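You operate a simulated robot arm through the tools that you are given. There is no shell and no other tool.

Carry out the task below with a simulated robot arm. There is one attempt and no reset: what you move stays moved.

Task
Check the three targets against the laser line; move the stray one onto it.
Fine: lever free and laser on for it; laser off and lever locked at the end.

The check looks at the end state, three seconds after you hand in, the way a careful person would. Anything else that was tipped, shoved, dropped, spilled or broken makes it a failure.

Robot
A 7-joint arm with a four-finger gripper, fixed in place. Base frame: the origin is on the floor under the middle of its stand, x ahead of it, y to its left, z up. Units: m, rad, N and s.
It reaches about 1.223 m from its shoulder. Its first joint turns from -1.204 to 3.002 rad. Payload 3.67 kg.
The tool frame sits at the grasp point between the pads (the TCP): z along the fingers, y along the line on which they close. The tips reach 0.028 m beyond it. The gripper opens to 0.112 m; its body begins 0.073 m behind the TCP.
Orientation is that of the tool frame in the base frame, as a unit quaternion [x, y, z, w]. With the fingers straight down and closing along the base's y, the tool's x points along the base's -x, its y along +y and its z along -z.

Tools
- The arm moves only by the tool send_rows. Its argument "steps" is a list that holds one entry, the list of rows, each a list of 7 numbers: the shift along the base's x, y, z in m, then the turn, a rotation vector about the base's x, y, z in rad, then the gripper command, from -1 (shut) to 1 (fully open), values between in proportion. In form: [[[tx, ty, tz, wx, wy, wz, fingers], ...]]. A call has 1 to 20 rows; each row shifts and turns the commanded pose from where the row before left it. A row lasts 0.2 s, in which the tool goes at most 0.05 m and 0.15 rad; a call with a longer step from one row to the next is refused whole, and so is a gripper value outside its range. A pose out of reach is approached as far as the arm can. The call stops where the force on the tool passes 40 N (or 10 N more than at its start, if that is more) or the arm is blocked; 0.2 s more then pass. The fingers move at their own pace (about 0.1025 m/s each) and stop on an object; they squeeze with about 39 N. The grip force told is the motor's: it shows also when the fingers shut on nothing. Time passes only in rows, and 0.2 s behind the last, so rows that do not move let the fingers close. It gives the time, the measured TCP pose, the force on the tool (base axes), the opening and the grip force at its end, in the units of the frame above (readings bear some noise), with the torque about the TCP (base axes, N m) and any sound that the robot's microphone picked up.
- Cameras (640 x 400 px; columns grow to the right, rows downward): "scene" is fixed at [0.2204, 0.5011, 1.6345]; the picture's right is [-0.88, -0.47, 0.00], its down [-0.21, 0.40, -0.89] and it looks along [0.42, -0.79, -0.45] (base axes); focal length 324 px, centre (320, 200). "wrist" rides on the gripper at [0.06, -0.018, -0.104] in the tool frame; the picture's right is [0.29, 0.96, 0.00], its down [-0.80, 0.24, -0.55] and it looks along [-0.53, 0.16, 0.83] (tool axes); focal length 234 px, centre (320, 200). There is no depth. A picture from a camera that has moved, and an enlarged one, comes with that camera's place and axes in the base frame and with its lens.
- grab_frame(camera): a new picture of that camera. It takes no simulated time.
- lift_body(by): slides the trunk up (or, below 0, down) by that many m; the arm rides with it, the base frame stays. It gives what a move gives, with no picture.
- zoom(camera, box): a new picture of the part [left, top, right, bottom] of that camera's present view, enlarged. It takes no simulated time.
- finish_job(): hands the job in; it is judged then, once.

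Nothing tells you positions but the pictures and the camera data. Unless the task says otherwise, let go and move clear before handing in.

The tools are called after ">>>" by a JSON object that holds its "fn" and its "kwargs". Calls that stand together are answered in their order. send_rows: Moves the arm, as the interface text tells. Its arguments: {"type":"object","properties":{"steps":{"type":"array","items":{"type":"array","items":{"type":"array","items":{"type":"number"}}}}},"required":["steps"]} The other tools are called the same way: lift_body (by) moves the trunk up or down; grab_frame (camera) takes a picture; zoom (camera, box) takes an enlarged picture of a part of a camera's view; finish_job () hands the job in.

At the start:

```text
t: 0.0
eef_pos: [0.7591, -0.448, 1.4902]
ee_rot: [-0.001, 1.0, 0.0, 0.0]
contact_force: [0.7, -0.9, -0.3]
ft_torque: [-0.03, 0.0, 0.02]
gripper_width: 0.1121
grasp_force: 0.2
trunk travel left (down, up): [-0.7, 0.14]
```

scene: 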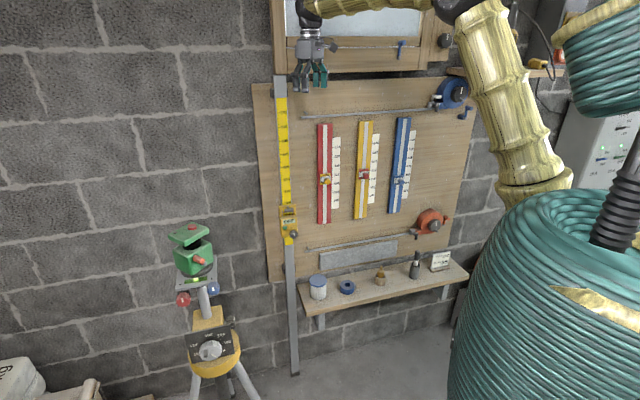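
wrist: 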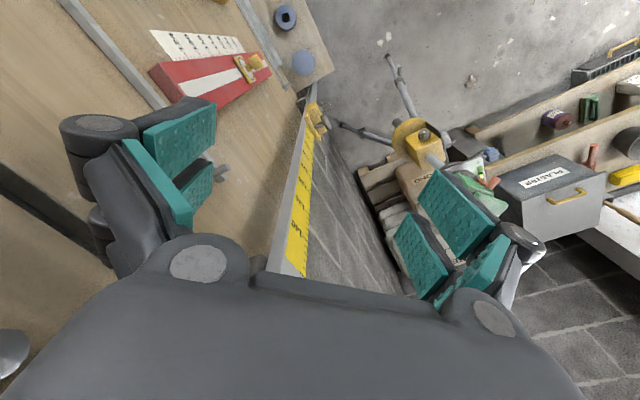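

I see a board on the wall with three vertical rails (red, yellow, blue), each with a small slider target, a yellow staff at left, and a green laser level on a tripod. I'll enlarge the parts to understand the lever, the laser switch and the targets.

>>> {"fn": "zoom", "kwargs": {"camera": "scene", "box": [140, 200, 300, 400]}}

>>> {"fn": "zoom", "kwargs": {"camera": "scene", "box": [260, 100, 480, 240]}}

>>> {"fn": "zoom", "kwargs": {"camera": "scene", "box": [260, 220, 480, 340]}}

```text
2.00 times, centred on (220, 300) of scene
camera zoom: at [0.2204, 0.5011, 1.6345], right [-0.88, -0.47, 0.0], down [-0.21, 0.4, -0.89], along [0.42, -0.79, -0.45], focal length 648 px, centre (520, 0)
```

zoom: 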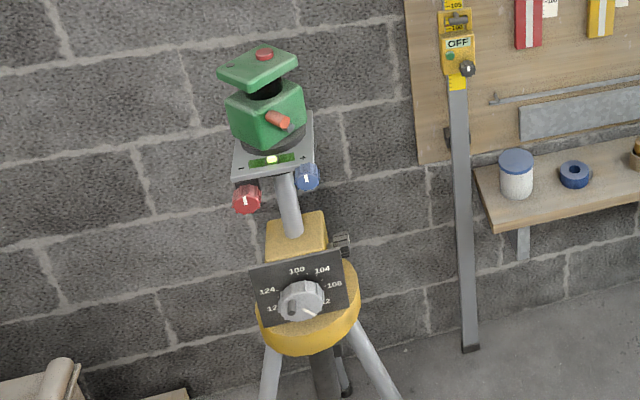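

```text
2.86 times, centred on (370, 170) of scene
camera zoom: at [0.2204, 0.5011, 1.6345], right [-0.88, -0.47, 0.0], down [-0.21, 0.4, -0.89], along [0.42, -0.79, -0.45], focal length 926 px, centre (177, 286)
```

zoom: 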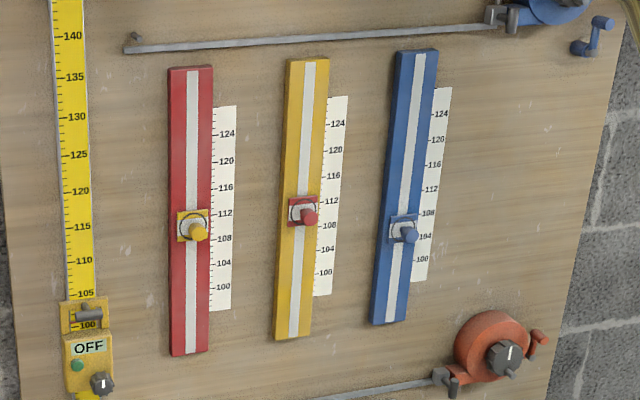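

```text
2.91 times, centred on (370, 280) of scene
camera zoom: at [0.2204, 0.5011, 1.6345], right [-0.88, -0.47, 0.0], down [-0.21, 0.4, -0.89], along [0.42, -0.79, -0.45], focal length 943 px, centre (174, -33)
```

zoom: 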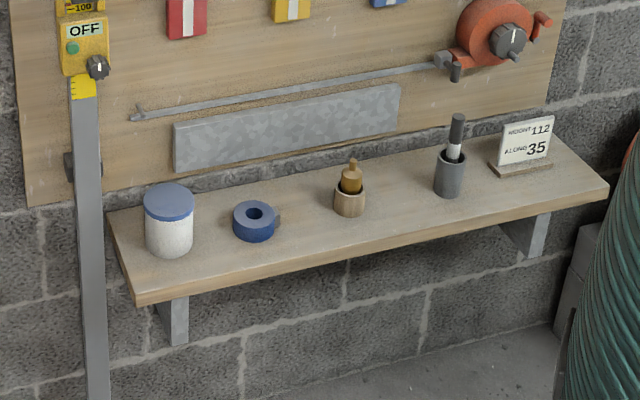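

The tripod holds a green self-levelling laser with an orange lever and a red top button, and a card reads HEIGHT 112 / ALONG 35. I'll zoom tighter on the laser, the targets and the staff unit before moving.

>>> {"fn": "zoom", "kwargs": {"camera": "scene", "box": [160, 215, 240, 305]}}

>>> {"fn": "zoom", "kwargs": {"camera": "scene", "box": [170, 295, 270, 385]}}

>>> {"fn": "zoom", "kwargs": {"camera": "scene", "box": [305, 140, 355, 220]}}

>>> {"fn": "zoom", "kwargs": {"camera": "scene", "box": [345, 140, 425, 220]}}

>>> {"fn": "zoom", "kwargs": {"camera": "scene", "box": [270, 170, 330, 250]}}

>>> {"fn": "zoom", "kwargs": {"camera": "scene", "box": [400, 200, 470, 280]}}

>>> {"fn": "zoom", "kwargs": {"camera": "scene", "box": [0, 300, 160, 400]}}

```text
4.44 times, centred on (200, 260) of scene
camera zoom: at [0.2204, 0.5011, 1.6345], right [-0.88, -0.47, 0.0], down [-0.21, 0.4, -0.89], along [0.42, -0.79, -0.45], focal length 1441 px, centre (853, -67)
```

zoom: 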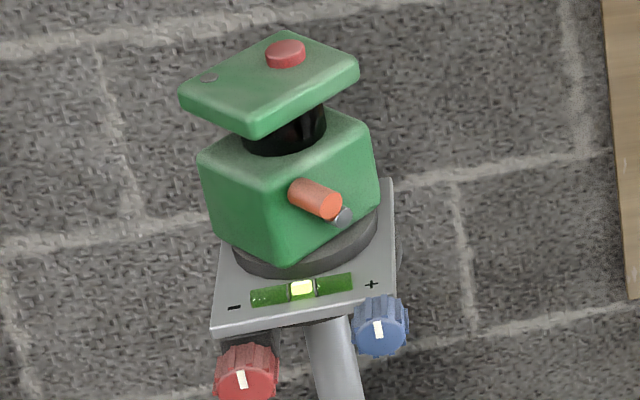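

```text
4.44 times, centred on (220, 340) of scene
camera zoom: at [0.2204, 0.5011, 1.6345], right [-0.88, -0.47, 0.0], down [-0.21, 0.4, -0.89], along [0.42, -0.79, -0.45], focal length 1441 px, centre (764, -422)
```

zoom: 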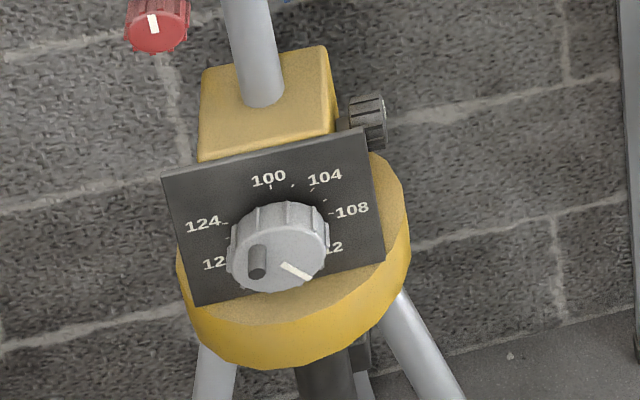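

```text
5.00 times, centred on (330, 180) of scene
camera zoom: at [0.2204, 0.5011, 1.6345], right [-0.88, -0.47, 0.0], down [-0.21, 0.4, -0.89], along [0.42, -0.79, -0.45], focal length 1621 px, centre (270, 300)
```

zoom: 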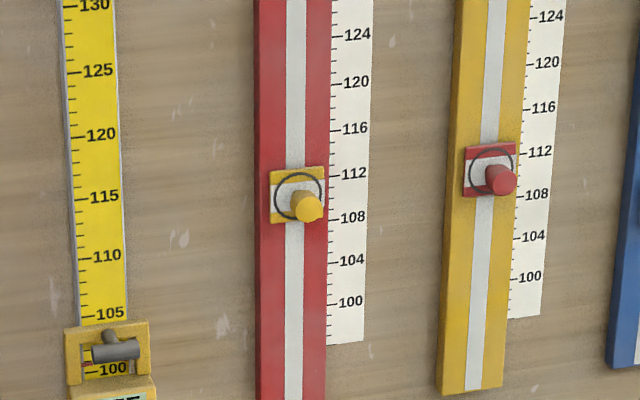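

```text
5.00 times, centred on (385, 180) of scene
camera zoom: at [0.2204, 0.5011, 1.6345], right [-0.88, -0.47, 0.0], down [-0.21, 0.4, -0.89], along [0.42, -0.79, -0.45], focal length 1621 px, centre (-5, 300)
```

zoom: 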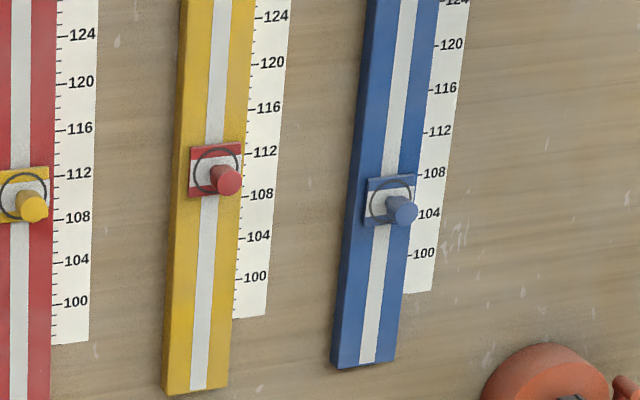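

```text
5.00 times, centred on (300, 210) of scene
camera zoom: at [0.2204, 0.5011, 1.6345], right [-0.88, -0.47, 0.0], down [-0.21, 0.4, -0.89], along [0.42, -0.79, -0.45], focal length 1621 px, centre (420, 150)
```

zoom: 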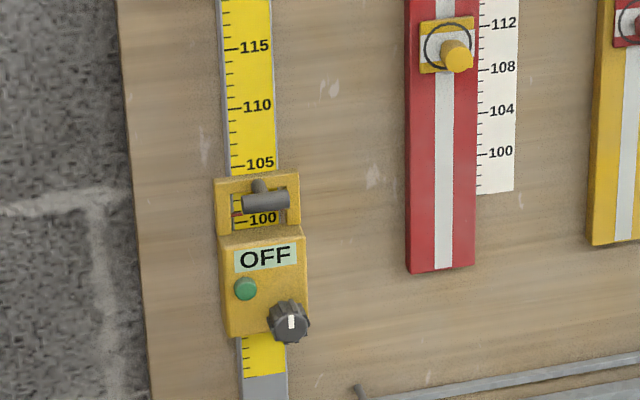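

```text
5.00 times, centred on (435, 240) of scene
camera zoom: at [0.2204, 0.5011, 1.6345], right [-0.88, -0.47, 0.0], down [-0.21, 0.4, -0.89], along [0.42, -0.79, -0.45], focal length 1621 px, centre (-255, 0)
```

zoom: 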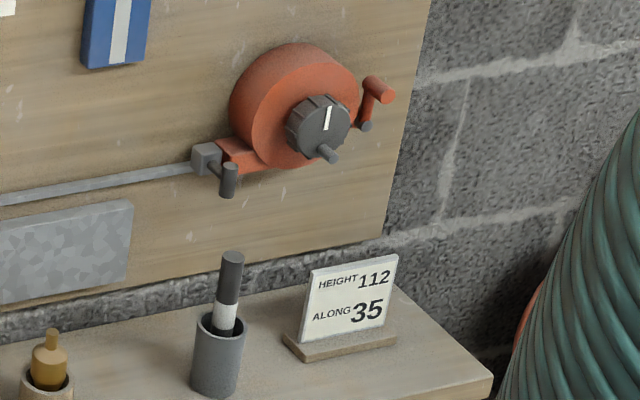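

```text
4.00 times, centred on (80, 350) of scene
camera zoom: at [0.2204, 0.5011, 1.6345], right [-0.88, -0.47, 0.0], down [-0.21, 0.4, -0.89], along [0.42, -0.79, -0.45], focal length 1297 px, centre (1280, -400)
```

zoom: 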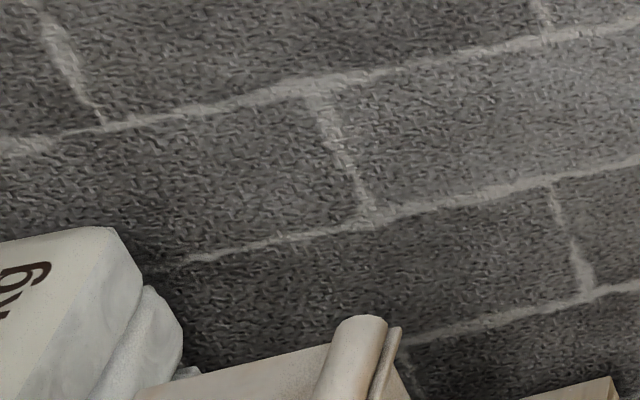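

The board's scales match true heights in cm, the wall is roughly 45° to the base axes, and the laser head is near (0.89, 0.01, 1.1) with its lever facing the robot (-x). I'll move the gripper near it, staying above, to look closely with the wrist camera.

>>> {"fn": "send_rows", "kwargs": {"steps": [[[-0.008, 0.033, -0.006, 0, 0, 0, 1], [-0.008, 0.033, -0.006, 0, 0, 0, 1], [-0.008, 0.033, -0.006, 0, 0, 0, 1], [-0.008, 0.033, -0.006, 0, 0, 0, 1], [-0.008, 0.033, -0.006, 0, 0, 0, 1], [-0.008, 0.033, -0.006, 0, 0, 0, 1], [-0.008, 0.033, -0.006, 0, 0, 0, 1], [-0.008, 0.033, -0.006, 0, 0, 0, 1], [-0.008, 0.033, -0.006, 0, 0, 0, 1], [-0.008, 0.033, -0.006, 0, 0, 0, 1], [-0.008, 0.033, -0.006, 0, 0, 0, 1], [-0.008, 0.033, -0.006, 0, 0, 0, 1]]]}}

```text
t: 2.6
eef_pos: [0.6607, -0.0502, 1.4203]
ee_rot: [0.0, 1.0, -0.001, 0.0]
contact_force: [0.3, 0.5, -1.1]
ft_torque: [-0.05, -0.03, -0.02]
gripper_width: 0.1119
grasp_force: 0.2
trunk travel left (down, up): [-0.7, 0.14]
```

The arm reached (0.66, -0.05, 1.42). Now I look at the laser with the wrist camera.

>>> {"fn": "grab_frame", "kwargs": {"camera": "wrist"}}

>>> {"fn": "grab_frame", "kwargs": {"camera": "scene"}}

```text
taken
camera wrist: at [0.6024, -0.07, 1.5229], right [-0.29, 0.96, 0.0], down [0.8, 0.24, 0.55], along [0.53, 0.16, -0.83], focal length 234 px, centre (320, 200)
```

wrist: 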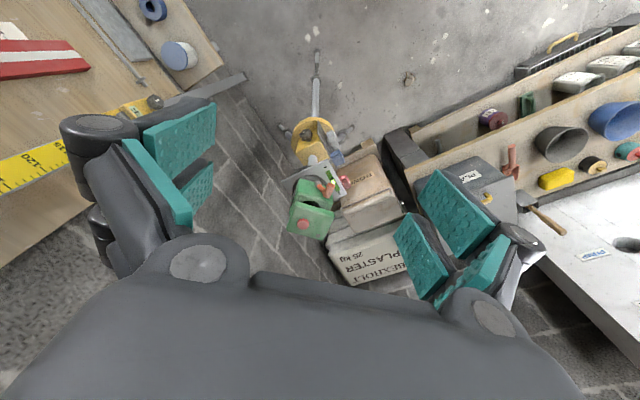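

```text
taken
```

scene: 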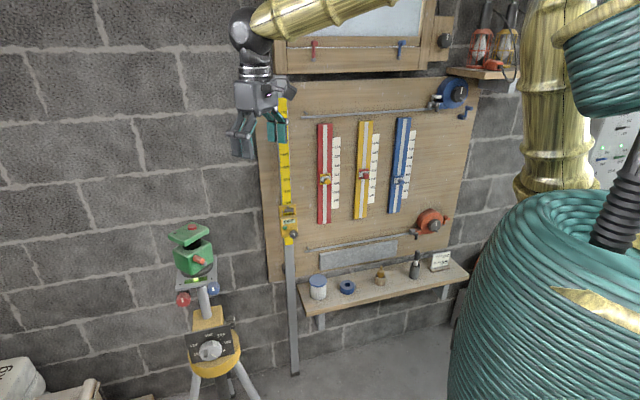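

The laser is in the middle of the wrist view, seen upside down. I'll enlarge it.

>>> {"fn": "zoom", "kwargs": {"camera": "wrist", "box": [270, 150, 370, 250]}}

>>> {"fn": "zoom", "kwargs": {"camera": "wrist", "box": [270, 100, 370, 180]}}

```text
4.00 times, centred on (320, 200) of wrist
camera zoom: at [0.6024, -0.07, 1.5229], right [-0.29, 0.96, 0.0], down [0.8, 0.24, 0.55], along [0.53, 0.16, -0.83], focal length 937 px, centre (320, 200)
```

zoom: 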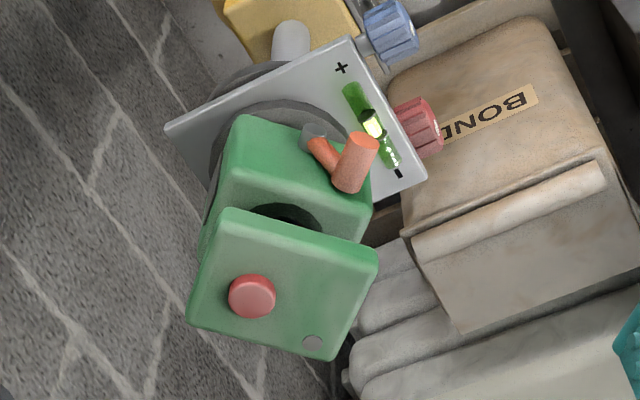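

```text
5.00 times, centred on (320, 140) of wrist
camera zoom: at [0.6024, -0.07, 1.5229], right [-0.29, 0.96, 0.0], down [0.8, 0.24, 0.55], along [0.53, 0.16, -0.83], focal length 1171 px, centre (320, 500)
```

zoom: 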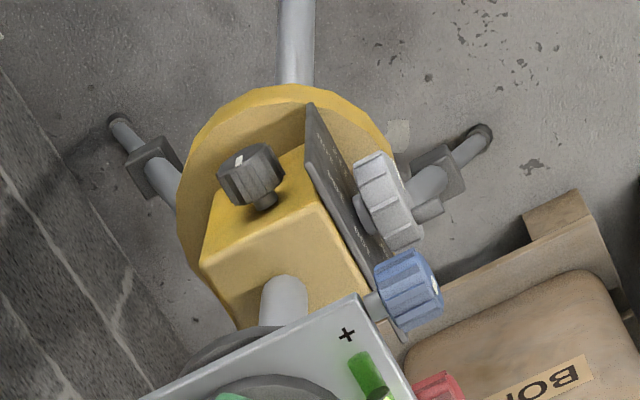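

The laser lid spans x≈0.85–0.925, y≈-0.04–0.037; its power button is on top and the lever is on the robot-facing side. I'll pitch the gripper 45° forward and lower it in front of the laser for a frontal look at the lever.

>>> {"fn": "send_rows", "kwargs": {"steps": [[[0.004, 0.006, -0.037, 0, -0.098, 0, 1], [0.004, 0.006, -0.037, 0, -0.098, 0, 1], [0.004, 0.006, -0.037, 0, -0.098, 0, 1], [0.004, 0.006, -0.037, 0, -0.098, 0, 1], [0.004, 0.006, -0.037, 0, -0.098, 0, 1], [0.004, 0.006, -0.037, 0, -0.098, 0, 1], [0.004, 0.006, -0.037, 0, -0.098, 0, 1], [0.004, 0.006, -0.037, 0, -0.098, 0, 1]]]}}

>>> {"fn": "grab_frame", "kwargs": {"camera": "wrist"}}

```text
t: 4.6
eef_pos: [0.7025, -0.0145, 1.1625]
ee_rot: [0.037, 0.918, 0.046, 0.393]
contact_force: [0.2, 0.1, 0.7]
ft_torque: [0.03, 0.01, -0.01]
gripper_width: 0.1115
grasp_force: 0.1
trunk travel left (down, up): [-0.7, 0.14]
stopped in row 8: the arm was blocked; the commanded pose is now the measured one
```

```text
taken
camera wrist: at [0.586, -0.0318, 1.1878], right [-0.17, 0.98, -0.1], down [0.16, 0.12, 0.98], along [0.97, 0.15, -0.17], focal length 234 px, centre (320, 200)
```

wrist: 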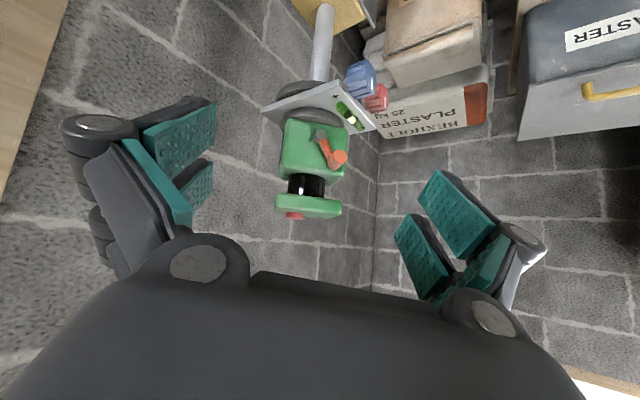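

The arm was blocked near the end (low force, so probably a joint limit or folded configuration). I'll check the scene camera and zoom on the lever.

>>> {"fn": "grab_frame", "kwargs": {"camera": "scene"}}

>>> {"fn": "zoom", "kwargs": {"camera": "wrist", "box": [255, 70, 395, 220]}}

```text
taken
```

scene: 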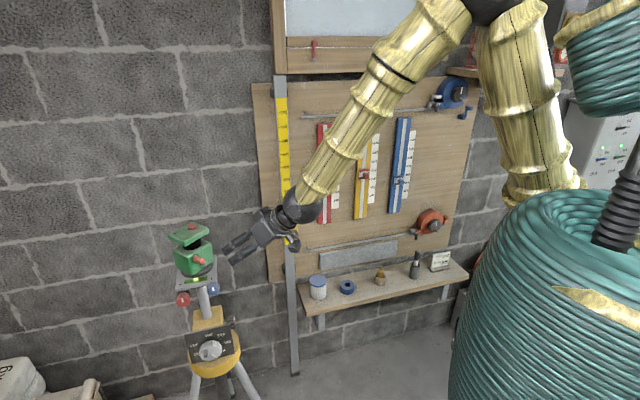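

```text
2.67 times, centred on (325, 145) of wrist
camera zoom: at [0.586, -0.0318, 1.1878], right [-0.17, 0.98, -0.1], down [0.16, 0.12, 0.98], along [0.97, 0.15, -0.17], focal length 624 px, centre (307, 347)
```

zoom: 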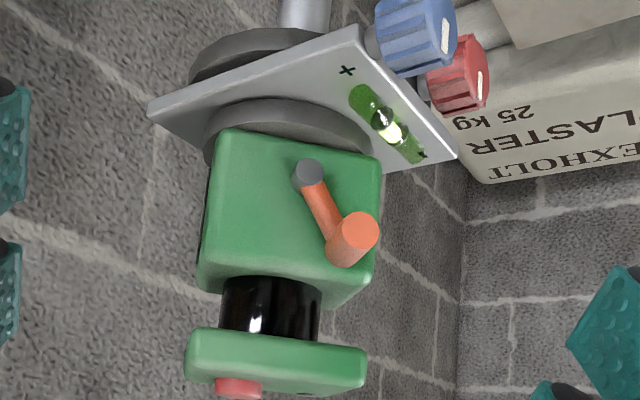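

The lever has a grey pivot low on the face, an arm pointing up and towards +y, and an orange peg sticking out to the robot. I'll zoom further for any marks that show the locked/free positions.

>>> {"fn": "zoom", "kwargs": {"camera": "wrist", "box": [290, 110, 360, 180]}}

>>> {"fn": "zoom", "kwargs": {"camera": "scene", "box": [180, 220, 225, 280]}}

>>> {"fn": "zoom", "kwargs": {"camera": "wrist", "box": [270, 160, 360, 230]}}

```text
5.71 times, centred on (325, 145) of wrist
camera zoom: at [0.586, -0.0318, 1.1878], right [-0.17, 0.98, -0.1], down [0.16, 0.12, 0.98], along [0.97, 0.15, -0.17], focal length 1338 px, centre (291, 514)
```

zoom: 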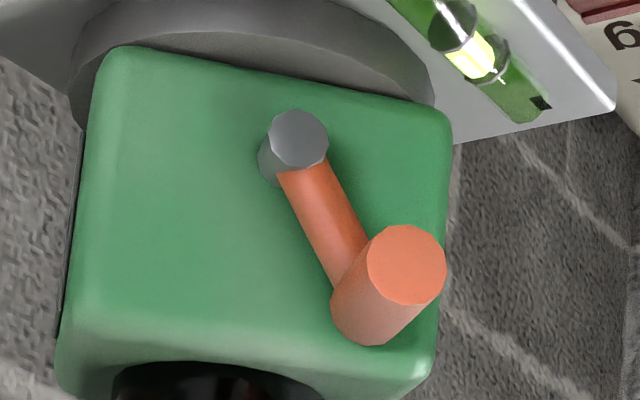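

```text
6.67 times, centred on (202, 250) of scene
camera zoom: at [0.2204, 0.5011, 1.6345], right [-0.88, -0.47, 0.0], down [-0.21, 0.4, -0.89], along [0.42, -0.79, -0.45], focal length 2161 px, centre (1103, -133)
```

zoom: 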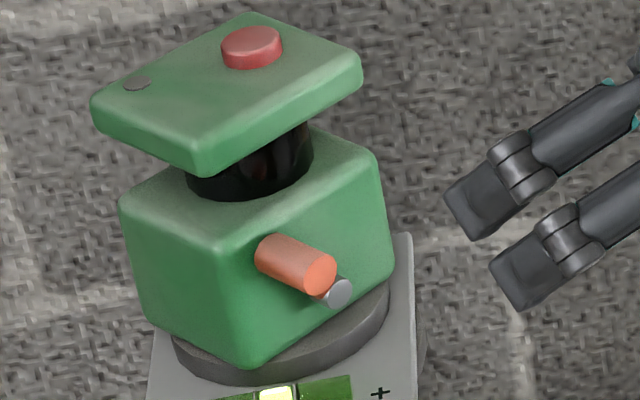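

```text
5.71 times, centred on (315, 195) of wrist
camera zoom: at [0.586, -0.0318, 1.1878], right [-0.17, 0.98, -0.1], down [0.16, 0.12, 0.98], along [0.97, 0.15, -0.17], focal length 1338 px, centre (349, 229)
```

zoom: 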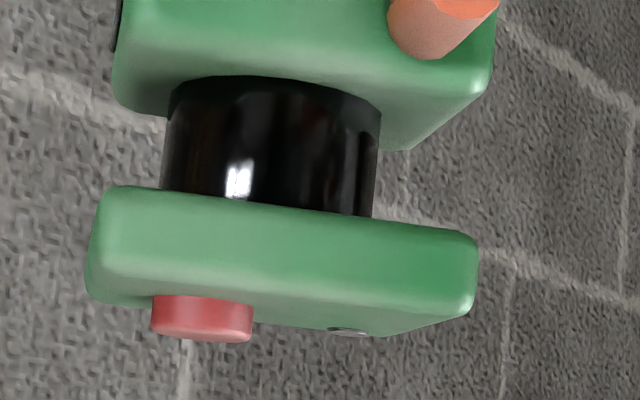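

The lever peg tip is near (0.835, 0.025, 1.092) with its pivot at about (0.853, 0.003, 1.060), so it leans about 35° to +y and should swing to -y. The arm is cramped with the trunk this high, so I'll retreat up and back, then lower the trunk for easier horizontal pointing.

>>> {"fn": "send_rows", "kwargs": {"steps": [[[-0.014, -0.003, 0.042, -0.016, 0.022, 0.005, 1], [-0.014, -0.003, 0.042, -0.016, 0.022, 0.005, 1], [-0.014, -0.003, 0.042, -0.016, 0.022, 0.005, 1], [-0.014, -0.003, 0.042, -0.016, 0.022, 0.005, 1], [-0.014, -0.003, 0.042, -0.016, 0.022, 0.005, 1], [-0.014, -0.003, 0.042, -0.016, 0.022, 0.005, 1], [-0.014, -0.003, 0.042, -0.017, 0.022, 0.004, 1]]]}}

```text
t: 6.2
eef_pos: [0.6107, -0.0305, 1.4424]
ee_rot: [0.0, 0.947, -0.004, 0.32]
contact_force: [-0.4, -0.3, -0.5]
ft_torque: [-0.01, 0.0, -0.03]
gripper_width: 0.1121
grasp_force: 0.2
out of reach, approached as far as the arm can: row 2
trunk travel left (down, up): [-0.7, 0.14]
```

The retreat worked and the tool is at (0.61, -0.03, 1.44), pitched 37°. I'll lower the trunk 0.25 m, which brings the tool to about z=1.19, well short of the laser.

>>> {"fn": "lift_body", "kwargs": {"by": -0.25}}

>>> {"fn": "grab_frame", "kwargs": {"camera": "scene"}}

```text
t: 8.8
eef_pos: [0.6114, -0.0313, 1.1929]
ee_rot: [0.001, 0.947, -0.004, 0.321]
contact_force: [0.4, -0.5, 0.4]
ft_torque: [0.02, -0.01, 0.01]
gripper_width: 0.112
grasp_force: 0.1
trunk travel left (down, up): [-0.45, 0.39]
```

```text
taken
```

scene: 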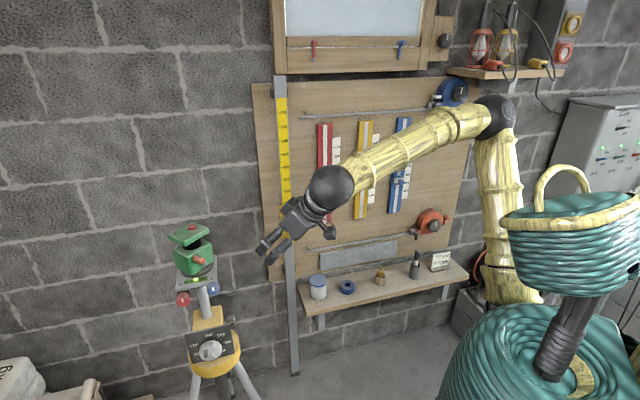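

Trunk lowered and the arm posture now looks more natural. Next I pitch the fingers to about 70° (nearly horizontal) at a safe distance and look again.

>>> {"fn": "send_rows", "kwargs": {"steps": [[[0.012, 0.008, -0.012, 0, -0.114, 0, 1], [0.012, 0.008, -0.012, 0, -0.114, 0, 1], [0.012, 0.008, -0.012, 0, -0.114, 0, 1], [0.012, 0.008, -0.012, 0, -0.114, 0, 1], [0.012, 0.008, -0.012, 0, -0.114, 0, 1]]]}}

>>> {"fn": "grab_frame", "kwargs": {"camera": "wrist"}}

```text
t: 10.0
eef_pos: [0.6724, 0.0081, 1.1323]
ee_rot: [0.002, 0.819, -0.005, 0.574]
contact_force: [0.4, -0.2, 0.4]
ft_torque: [0.01, 0.02, -0.02]
gripper_width: 0.1117
grasp_force: 0.1
trunk travel left (down, up): [-0.45, 0.39]
```

```text
taken
camera wrist: at [0.5547, -0.0092, 1.1103], right [-0.09, 0.96, -0.28], down [-0.25, 0.25, 0.94], along [0.96, 0.15, 0.21], focal length 234 px, centre (320, 200)
```

wrist: 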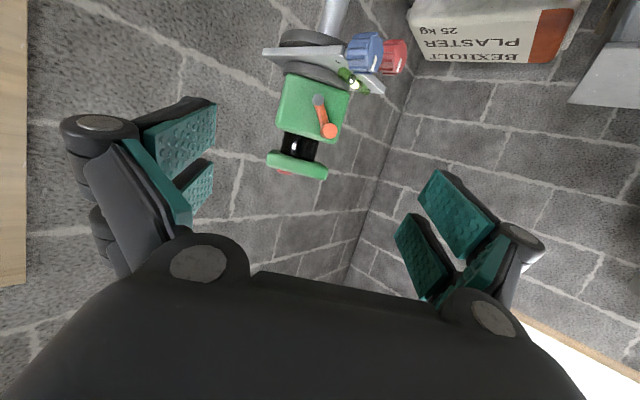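

The 70° pitch is reached without trouble. I'll zoom to refine the lever and pivot positions.

>>> {"fn": "zoom", "kwargs": {"camera": "wrist", "box": [260, 60, 380, 180]}}

```text
3.33 times, centred on (320, 120) of wrist
camera zoom: at [0.5547, -0.0092, 1.1103], right [-0.09, 0.96, -0.28], down [-0.25, 0.25, 0.94], along [0.96, 0.15, 0.21], focal length 781 px, centre (320, 467)
```

zoom: 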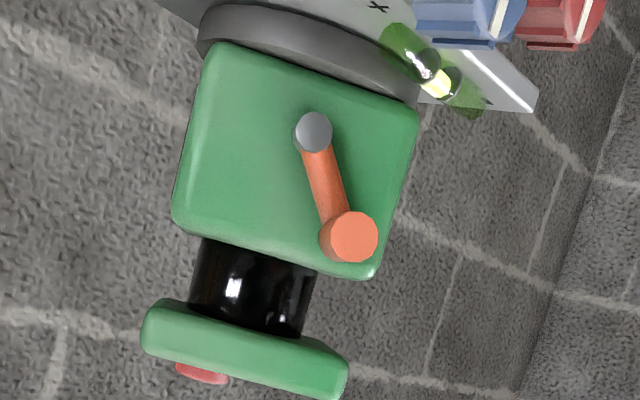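

Refined: peg tip about (0.835, 0.024, 1.091), pivot (y 0.003, z 1.059), face spanning y ±0.038. I'll go to a pre-grasp in front of the peg with a partly closed gripper and check.

>>> {"fn": "send_rows", "kwargs": {"steps": [[[0.025, 0.0038, -0.007, 0, 0, 0, 0.2], [0.025, 0.0038, -0.007, 0, 0, 0, 0.0], [0.025, 0.0038, -0.007, 0, 0, 0, -0.05], [0.02, 0.0038, -0.006, 0, 0, 0, -0.05], [0, 0, 0, 0, 0, 0, -0.05]]]}}

>>> {"fn": "grab_frame", "kwargs": {"camera": "wrist"}}

>>> {"fn": "zoom", "kwargs": {"camera": "scene", "box": [160, 210, 280, 300]}}

```text
t: 11.2
eef_pos: [0.7678, 0.0239, 1.1057]
ee_rot: [0.003, 0.819, -0.004, 0.573]
contact_force: [0.0, 0.3, -0.1]
ft_torque: [-0.01, -0.06, 0.0]
gripper_width: 0.053
grasp_force: 0.0
trunk travel left (down, up): [-0.45, 0.39]
```

```text
taken
camera wrist: at [0.6493, 0.0063, 1.0843], right [-0.09, 0.96, -0.27], down [-0.25, 0.25, 0.94], along [0.96, 0.15, 0.21], focal length 234 px, centre (320, 200)
```

wrist: 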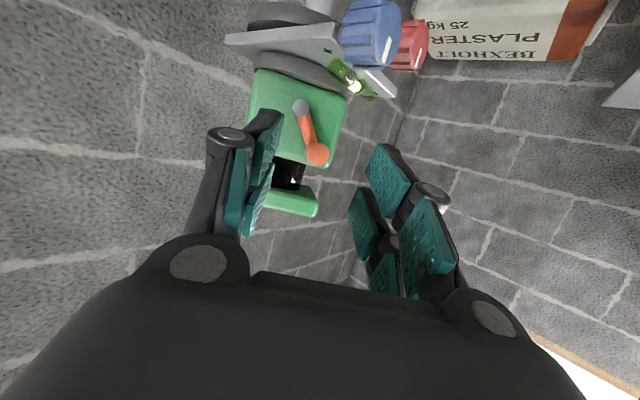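

```text
4.44 times, centred on (220, 255) of scene
camera zoom: at [0.2204, 0.5011, 1.6345], right [-0.88, -0.47, 0.0], down [-0.21, 0.4, -0.89], along [0.42, -0.79, -0.45], focal length 1441 px, centre (764, -44)
```

zoom: 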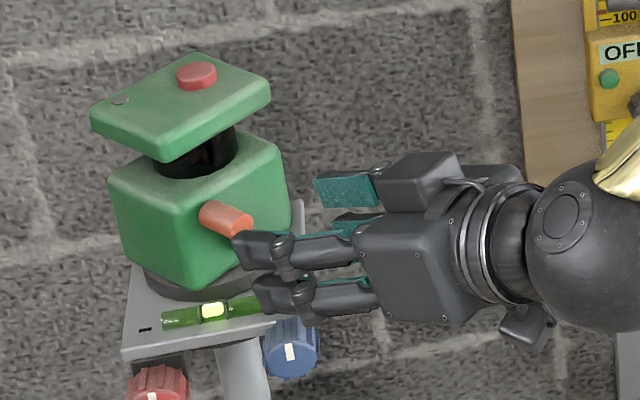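

The peg sits centrally between the finger pairs. I'll advance slowly until the tips surround the peg, with about 3 cm opening.

>>> {"fn": "send_rows", "kwargs": {"steps": [[[0.012, 0, -0.001, 0, 0, 0, -0.05], [0.012, 0, -0.001, 0, 0, 0, -0.05], [0.012, 0, -0.001, 0, 0, 0, -0.05], [0.012, 0, -0.001, 0, 0, 0, -0.05], [0, 0, 0, 0, 0, 0, -0.3], [0, 0, 0, 0, 0, 0, -0.4]]]}}

>>> {"fn": "grab_frame", "kwargs": {"camera": "wrist"}}

>>> {"fn": "zoom", "kwargs": {"camera": "scene", "box": [160, 210, 280, 300]}}

```text
t: 12.6
eef_pos: [0.8144, 0.0232, 1.1027]
ee_rot: [0.003, 0.819, -0.005, 0.574]
contact_force: [0.1, -0.7, 0.0]
ft_torque: [-0.02, 0.0, 0.02]
gripper_width: 0.0338
grasp_force: 0.0
trunk travel left (down, up): [-0.45, 0.39]
```

```text
taken
camera wrist: at [0.6974, 0.0057, 1.0795], right [-0.09, 0.96, -0.27], down [-0.25, 0.25, 0.94], along [0.96, 0.15, 0.21], focal length 234 px, centre (320, 200)
```

wrist: 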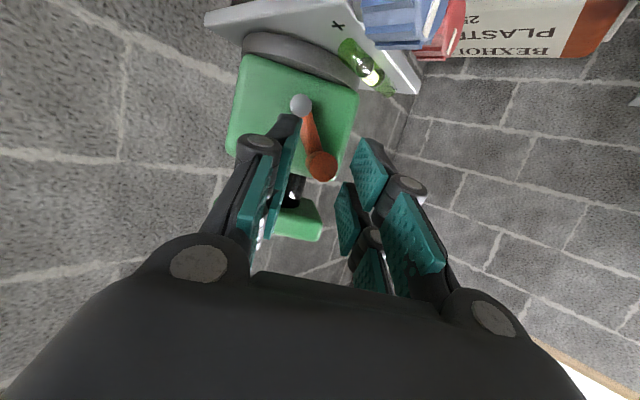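

```text
4.44 times, centred on (220, 255) of scene
camera zoom: at [0.2204, 0.5011, 1.6345], right [-0.88, -0.47, 0.0], down [-0.21, 0.4, -0.89], along [0.42, -0.79, -0.45], focal length 1441 px, centre (764, -44)
```

zoom: 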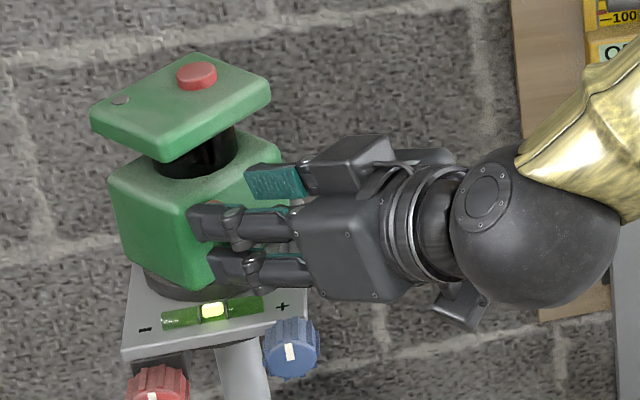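

The fingers now straddle the peg without contact. I'll zoom in to confirm engagement before sweeping.

>>> {"fn": "zoom", "kwargs": {"camera": "wrist", "box": [240, 70, 420, 250]}}

```text
2.22 times, centred on (330, 160) of wrist
camera zoom: at [0.6974, 0.0057, 1.0795], right [-0.09, 0.96, -0.27], down [-0.25, 0.25, 0.94], along [0.96, 0.15, 0.21], focal length 520 px, centre (298, 289)
```

zoom: 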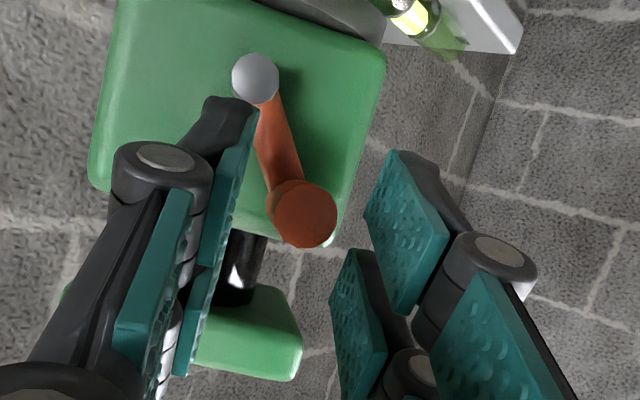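

The tips overlap the peg by only a few millimetres; I'll advance another 8 mm carefully.

>>> {"fn": "send_rows", "kwargs": {"steps": [[[0.004, 0, 0, 0, 0, 0, -0.4], [0.004, 0, 0, 0, 0, 0, -0.4]]]}}

>>> {"fn": "zoom", "kwargs": {"camera": "wrist", "box": [240, 70, 420, 250]}}

>>> {"fn": "zoom", "kwargs": {"camera": "scene", "box": [180, 220, 240, 280]}}

```text
t: 13.2
eef_pos: [0.8232, 0.0239, 1.1006]
ee_rot: [0.002, 0.818, -0.004, 0.575]
contact_force: [-0.1, -0.2, 0.8]
ft_torque: [-0.01, 0.0, 0.02]
gripper_width: 0.0337
grasp_force: 0.0
trunk travel left (down, up): [-0.45, 0.39]
```

```text
2.22 times, centred on (330, 160) of wrist
camera zoom: at [0.705, 0.0055, 1.0791], right [-0.09, 0.96, -0.27], down [-0.25, 0.25, 0.94], along [0.96, 0.15, 0.21], focal length 520 px, centre (298, 289)
```

zoom: 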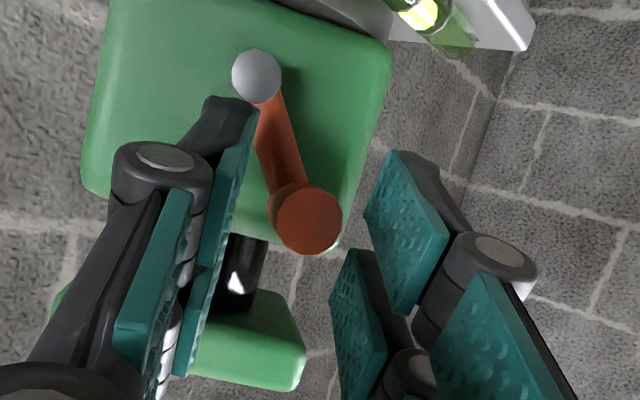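

```text
6.67 times, centred on (210, 250) of scene
camera zoom: at [0.2204, 0.5011, 1.6345], right [-0.88, -0.47, 0.0], down [-0.21, 0.4, -0.89], along [0.42, -0.79, -0.45], focal length 2161 px, centre (1053, -133)
```

zoom: 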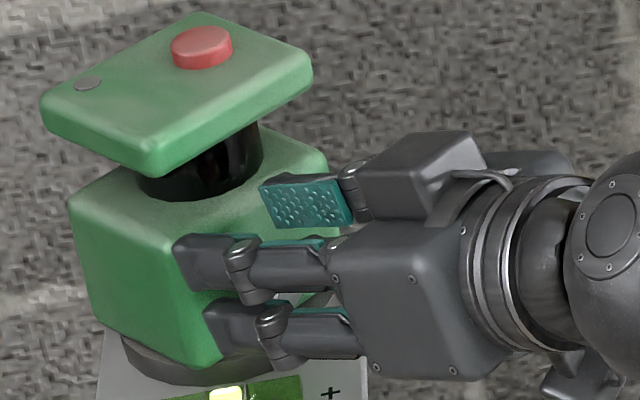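

The fingers clear the face and flank the peg well. Now I sweep toward -y in small steps to swing the lever over.

>>> {"fn": "send_rows", "kwargs": {"steps": [[[0, 0, 0, 0, 0, 0, -0.5], [0, -0.005, 0.001, 0, 0, 0, -0.5], [0, -0.005, 0.001, 0, 0, 0, -0.5], [0, -0.005, 0.001, 0, 0, 0, -0.5], [0, -0.005, 0, 0, 0, 0, -0.5], [0, -0.005, 0, 0, 0, 0, -0.5]]]}}

>>> {"fn": "zoom", "kwargs": {"camera": "wrist", "box": [240, 70, 420, 250]}}

>>> {"fn": "zoom", "kwargs": {"camera": "scene", "box": [180, 220, 240, 280]}}

```text
t: 14.6
eef_pos: [0.8218, -0.002, 1.1031]
ee_rot: [0.003, 0.818, -0.005, 0.575]
contact_force: [0.4, -0.2, -1.1]
ft_torque: [-0.01, 0.01, -0.04]
gripper_width: 0.028
grasp_force: 0.1
trunk travel left (down, up): [-0.45, 0.39]
```

```text
2.22 times, centred on (330, 160) of wrist
camera zoom: at [0.7047, -0.0198, 1.0816], right [-0.09, 0.96, -0.27], down [-0.25, 0.25, 0.94], along [0.96, 0.15, 0.21], focal length 520 px, centre (298, 289)
```

zoom: 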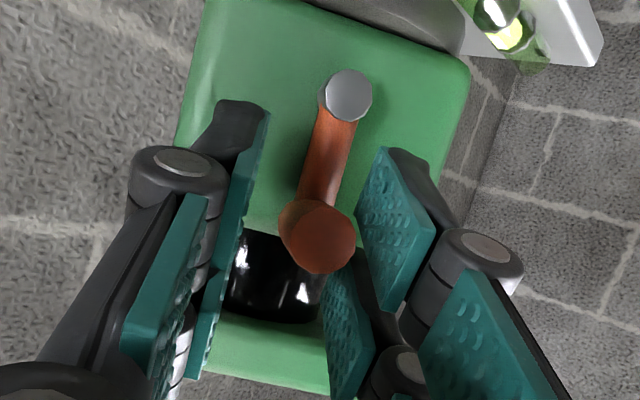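

```text
6.67 times, centred on (210, 250) of scene
camera zoom: at [0.2204, 0.5011, 1.6345], right [-0.88, -0.47, 0.0], down [-0.21, 0.4, -0.89], along [0.42, -0.79, -0.45], focal length 2161 px, centre (1053, -133)
```

zoom: 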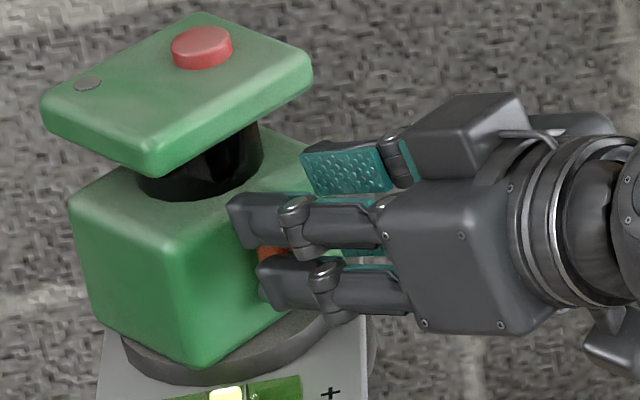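

The lever swings freely with almost no force, now about vertical. I continue in small steps.

>>> {"fn": "send_rows", "kwargs": {"steps": [[[0, -0.005, -0.001, 0, 0, 0, -0.5], [0, -0.005, -0.001, 0, 0, 0, -0.5], [0, -0.005, -0.001, 0, 0, 0, -0.5]]]}}

>>> {"fn": "zoom", "kwargs": {"camera": "wrist", "box": [240, 70, 420, 250]}}

```text
t: 15.4
eef_pos: [0.8226, -0.0176, 1.1009]
ee_rot: [0.002, 0.819, -0.003, 0.574]
contact_force: [0.4, -0.4, -0.4]
ft_torque: [-0.01, 0.01, 0.01]
gripper_width: 0.0279
grasp_force: 0.0
trunk travel left (down, up): [-0.45, 0.39]
```

```text
2.22 times, centred on (330, 160) of wrist
camera zoom: at [0.7047, -0.0347, 1.0794], right [-0.09, 0.96, -0.27], down [-0.25, 0.24, 0.94], along [0.96, 0.15, 0.21], focal length 520 px, centre (298, 289)
```

zoom: 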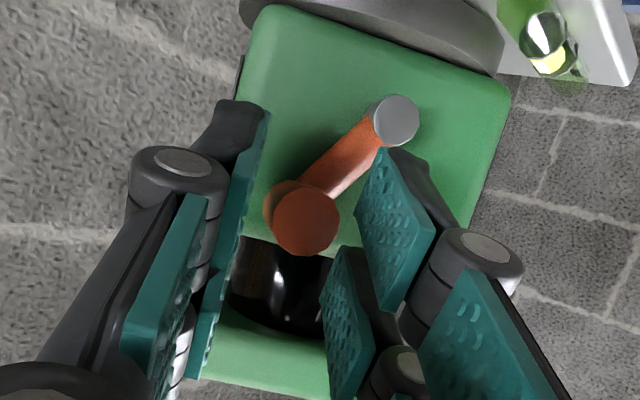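

The peg is now at about y=-0.017, near the mirror of its start. I'll nudge a bit more to confirm it has reached its stop.

>>> {"fn": "send_rows", "kwargs": {"steps": [[[0, -0.003, 0, 0, 0, 0, -0.5], [0, -0.003, 0, 0, 0, 0, -0.5]]]}}

>>> {"fn": "zoom", "kwargs": {"camera": "wrist", "box": [240, 70, 420, 250]}}

```text
t: 16.0
eef_pos: [0.8218, -0.0234, 1.1003]
ee_rot: [0.001, 0.819, -0.003, 0.573]
contact_force: [-0.2, 0.4, 1.1]
ft_torque: [0.0, 0.04, 0.03]
gripper_width: 0.0284
grasp_force: 0.5
trunk travel left (down, up): [-0.45, 0.39]
```

```text
2.22 times, centred on (330, 160) of wrist
camera zoom: at [0.7037, -0.0404, 1.0784], right [-0.09, 0.96, -0.27], down [-0.25, 0.25, 0.94], along [0.96, 0.15, 0.21], focal length 520 px, centre (298, 289)
```

zoom: 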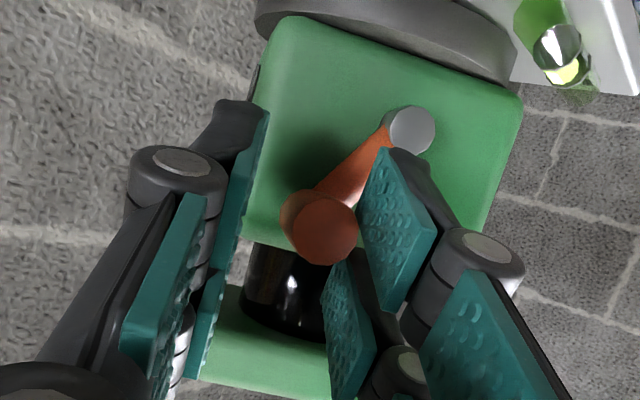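

The lever is at its stop on the -y side (mirror position), so it is taken as free now. I'll open slightly, back straight out, and check the result.

>>> {"fn": "send_rows", "kwargs": {"steps": [[[0, 0.002, 0, 0, 0, 0, -0.2], [-0.005, 0, 0, 0, 0, 0, -0.2], [-0.02, 0, 0.002, 0, 0, 0, -0.2], [-0.03, 0, 0.005, 0, 0, 0, -0.2], [-0.03, 0, 0.01, 0, 0, 0, -0.2], [-0.03, 0, 0.01, 0, 0, 0, -0.2]]]}}

>>> {"fn": "zoom", "kwargs": {"camera": "wrist", "box": [240, 40, 420, 220]}}

>>> {"fn": "zoom", "kwargs": {"camera": "scene", "box": [160, 210, 280, 300]}}

```text
t: 17.4
eef_pos: [0.7039, -0.0216, 1.1277]
ee_rot: [0.003, 0.819, -0.004, 0.574]
contact_force: [-0.3, -0.5, 0.0]
ft_torque: [0.0, 0.0, 0.01]
gripper_width: 0.0445
grasp_force: 0.2
trunk travel left (down, up): [-0.45, 0.39]
```

```text
2.22 times, centred on (330, 130) of wrist
camera zoom: at [0.5867, -0.0391, 1.1064], right [-0.09, 0.96, -0.27], down [-0.25, 0.24, 0.94], along [0.96, 0.15, 0.21], focal length 520 px, centre (298, 356)
```

zoom: 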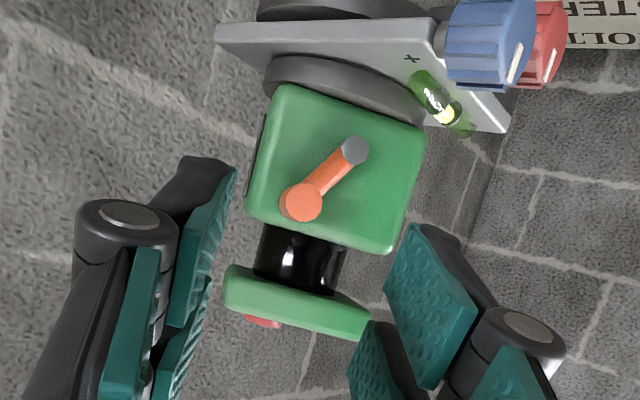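

```text
4.44 times, centred on (220, 255) of scene
camera zoom: at [0.2204, 0.5011, 1.6345], right [-0.88, -0.47, 0.0], down [-0.21, 0.4, -0.89], along [0.42, -0.79, -0.45], focal length 1441 px, centre (764, -44)
```

zoom: 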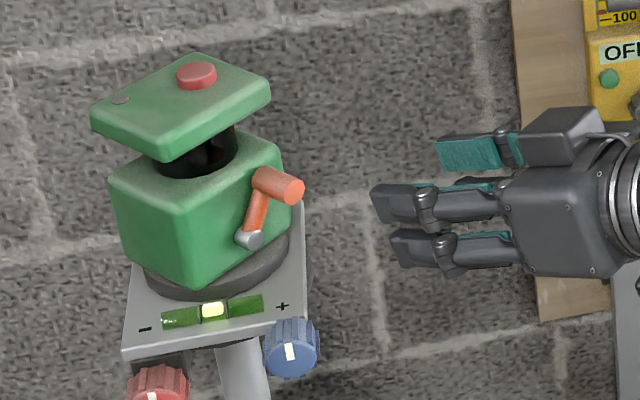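

The lever has flipped to the -y side and the tripod has not moved. Next I raise the arm, turn the fingers straight down and close them, to press the red button near (0.901, -0.016, 1.158).

>>> {"fn": "send_rows", "kwargs": {"steps": [[[-0.01, 0, 0.03, 0, 0.05, 0, -0.6], [0, 0, 0.03, 0, 0.13, 0, -1], [0, 0, 0.03, 0, 0.13, 0, -1], [0, 0, 0.03, 0, 0.13, 0, -1], [0, 0, 0.03, 0, 0.13, 0, -1], [0, 0, 0.03, 0, 0.13, 0, -1], [0, 0, 0.02, 0, 0.13, 0, -1], [0, 0, 0.01, 0, 0.13, 0, -1], [0, 0, 0.01, 0, 0.13, 0, -1], [0, 0, 0.01, 0, 0.132, 0, -1]]]}}

>>> {"fn": "grab_frame", "kwargs": {"camera": "wrist"}}

>>> {"fn": "grab_frame", "kwargs": {"camera": "scene"}}

```text
t: 19.6
eef_pos: [0.6976, -0.019, 1.3568]
ee_rot: [0.0, 1.0, -0.004, -0.002]
contact_force: [0.7, 0.3, 0.1]
ft_torque: [-0.01, 0.01, 0.02]
gripper_width: 0.0
grasp_force: 35.8
trunk travel left (down, up): [-0.45, 0.39]
```

```text
taken
camera wrist: at [0.6392, -0.0383, 1.4606], right [-0.29, 0.96, -0.01], down [0.8, 0.25, 0.55], along [0.53, 0.15, -0.84], focal length 234 px, centre (320, 200)
```

wrist: 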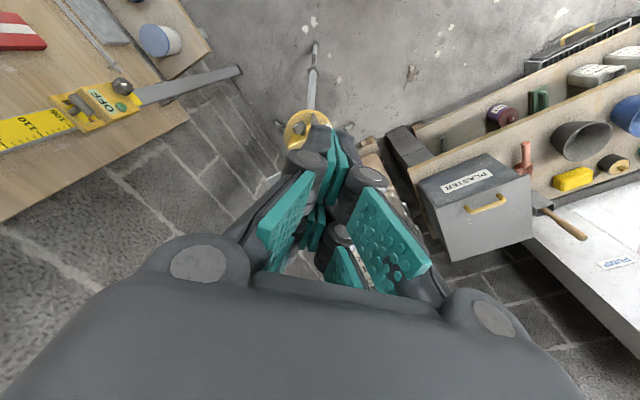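

```text
taken
```

scene: 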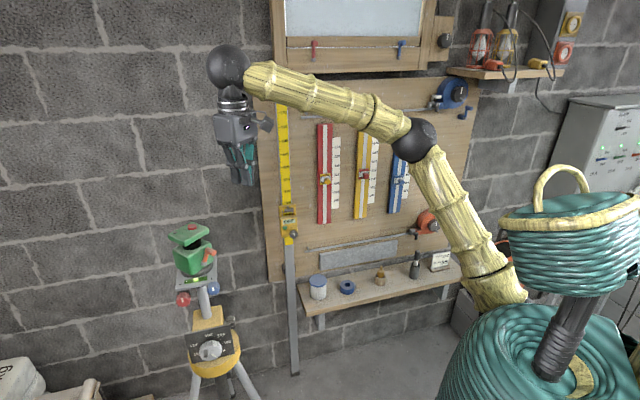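

The gripper is closed and pointing down at (0.70, -0.02, 1.36). I move over the button with a safe margin and check alignment.

>>> {"fn": "send_rows", "kwargs": {"steps": [[[0.026, 0.0004, -0.008, 0, 0, 0, -1], [0.026, 0.0004, -0.008, 0, 0, 0, -1], [0.026, 0.0004, -0.008, 0, 0, 0, -1], [0.026, 0.0004, -0.008, 0, 0, 0, -1], [0.026, 0.0004, -0.008, 0, 0, 0, -1], [0.026, 0.0004, -0.008, 0, 0, 0, -1], [0.026, 0.0003, -0.008, 0, 0, 0, -1], [0.0214, 0.0003, -0.008, 0, 0, 0, -1]]]}}

>>> {"fn": "zoom", "kwargs": {"camera": "scene", "box": [140, 150, 260, 270]}}

>>> {"fn": "grab_frame", "kwargs": {"camera": "wrist"}}

```text
t: 21.4
eef_pos: [0.9017, -0.016, 1.295]
ee_rot: [-0.002, 1.0, -0.005, 0.0]
contact_force: [0.1, 1.2, -0.2]
ft_torque: [-0.06, 0.01, -0.02]
gripper_width: 0.0001
grasp_force: 35.2
trunk travel left (down, up): [-0.45, 0.39]
```

```text
3.33 times, centred on (200, 210) of scene
camera zoom: at [0.2204, 0.5011, 1.6345], right [-0.88, -0.47, 0.0], down [-0.21, 0.4, -0.89], along [0.42, -0.79, -0.45], focal length 1080 px, centre (720, 167)
```

zoom: 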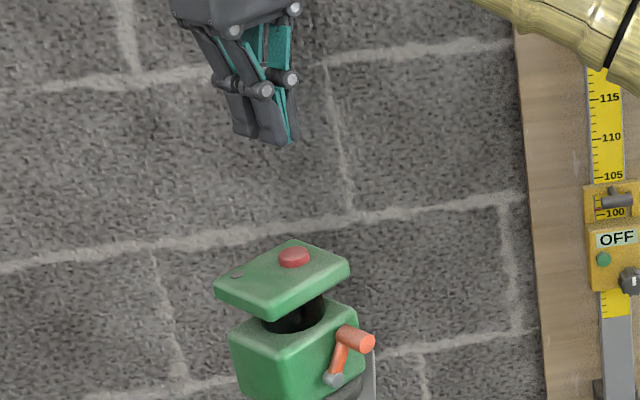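

```text
taken
camera wrist: at [0.8423, -0.033, 1.3977], right [-0.29, 0.96, -0.01], down [0.8, 0.25, 0.55], along [0.53, 0.15, -0.83], focal length 234 px, centre (320, 200)
```

wrist: 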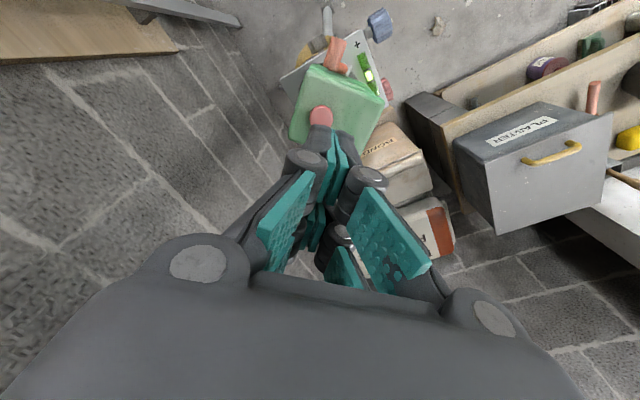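

Alignment agrees in both cameras. I descend to about 1.5 cm above the button, then check.

>>> {"fn": "send_rows", "kwargs": {"steps": [[[0, 0, -0.03, 0, 0, 0, -1], [0, 0, -0.03, 0, 0, 0, -1], [0, 0, -0.02, 0, 0, 0, -1], [0, 0, -0.01, 0, 0, 0, -1]]]}}

>>> {"fn": "zoom", "kwargs": {"camera": "scene", "box": [160, 200, 240, 260]}}

>>> {"fn": "zoom", "kwargs": {"camera": "wrist", "box": [240, 40, 420, 220]}}

```text
t: 22.4
eef_pos: [0.9014, -0.0176, 1.2032]
ee_rot: [-0.001, 1.0, -0.004, 0.0]
contact_force: [-0.3, -0.2, 0.0]
ft_torque: [0.0, 0.0, -0.03]
gripper_width: 0.0
grasp_force: 35.8
trunk travel left (down, up): [-0.45, 0.39]
```

```text
6.67 times, centred on (200, 230) of scene
camera zoom: at [0.2204, 0.5011, 1.6345], right [-0.88, -0.47, 0.0], down [-0.21, 0.4, -0.89], along [0.42, -0.79, -0.45], focal length 2161 px, centre (1120, 0)
```

zoom: 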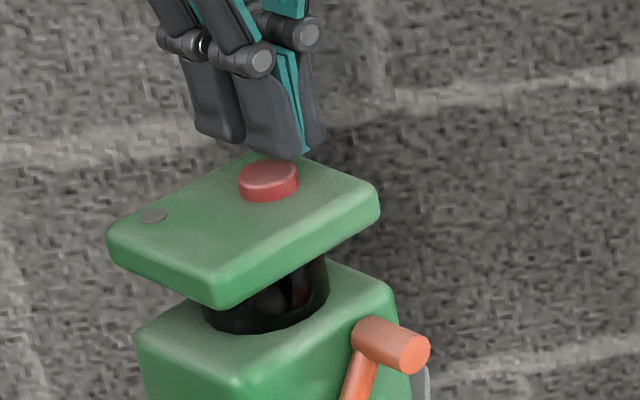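

```text
2.22 times, centred on (330, 130) of wrist
camera zoom: at [0.8422, -0.0354, 1.3057], right [-0.29, 0.96, -0.01], down [0.8, 0.25, 0.55], along [0.53, 0.15, -0.83], focal length 520 px, centre (298, 356)
```

zoom: 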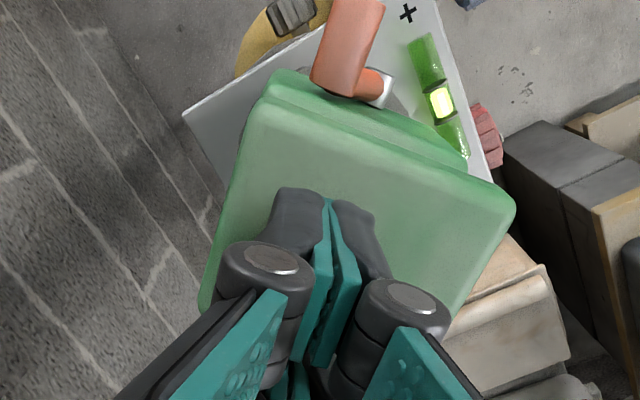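

Tips are centred about 13 mm above the button. I descend in small steps and watch force and sound.

>>> {"fn": "send_rows", "kwargs": {"steps": [[[0, 0, -0.005, 0, 0, 0, -1], [0, 0, -0.005, 0, 0, 0, -1], [0, 0, -0.002, 0, 0, 0, -1], [0, 0, -0.002, 0, 0, 0, -1]]]}}

>>> {"fn": "zoom", "kwargs": {"camera": "scene", "box": [160, 200, 240, 260]}}

```text
t: 23.4
eef_pos: [0.9012, -0.0179, 1.1896]
ee_rot: [-0.001, 1.0, -0.005, 0.001]
contact_force: [0.4, -0.2, 0.9]
ft_torque: [-0.02, 0.0, 0.02]
gripper_width: 0.0001
grasp_force: 35.8
trunk travel left (down, up): [-0.45, 0.39]
```

```text
6.67 times, centred on (200, 230) of scene
camera zoom: at [0.2204, 0.5011, 1.6345], right [-0.88, -0.47, 0.0], down [-0.21, 0.4, -0.89], along [0.42, -0.79, -0.45], focal length 2161 px, centre (1120, 0)
```

zoom: 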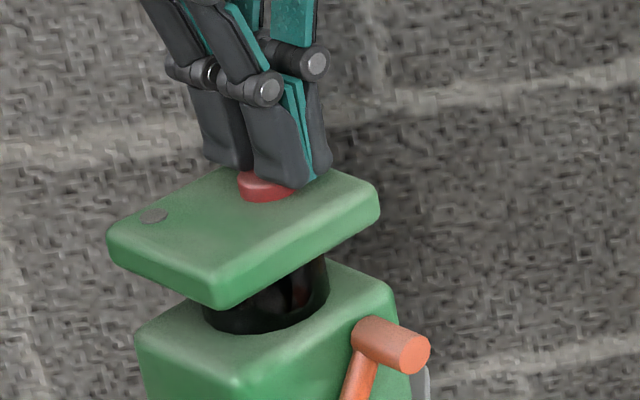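

Tips are about touching the button. I press further in 2 mm steps.

>>> {"fn": "send_rows", "kwargs": {"steps": [[[0, 0, -0.002, 0, 0, 0, -1], [0, 0, -0.002, 0, 0, 0, -1]]]}}

>>> {"fn": "grab_frame", "kwargs": {"camera": "scene"}}

```text
t: 24.0
eef_pos: [0.9004, -0.0177, 1.1864]
ee_rot: [0.0, 1.0, -0.004, 0.0]
contact_force: [1.4, -1.0, 1.2]
ft_torque: [-0.04, -0.01, -0.02]
gripper_width: 0.0059
grasp_force: 35.8
trunk travel left (down, up): [-0.45, 0.39]
heard: click
```

```text
taken
```

scene: 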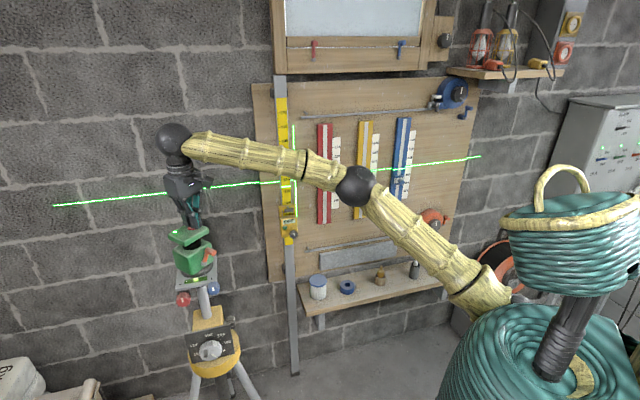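

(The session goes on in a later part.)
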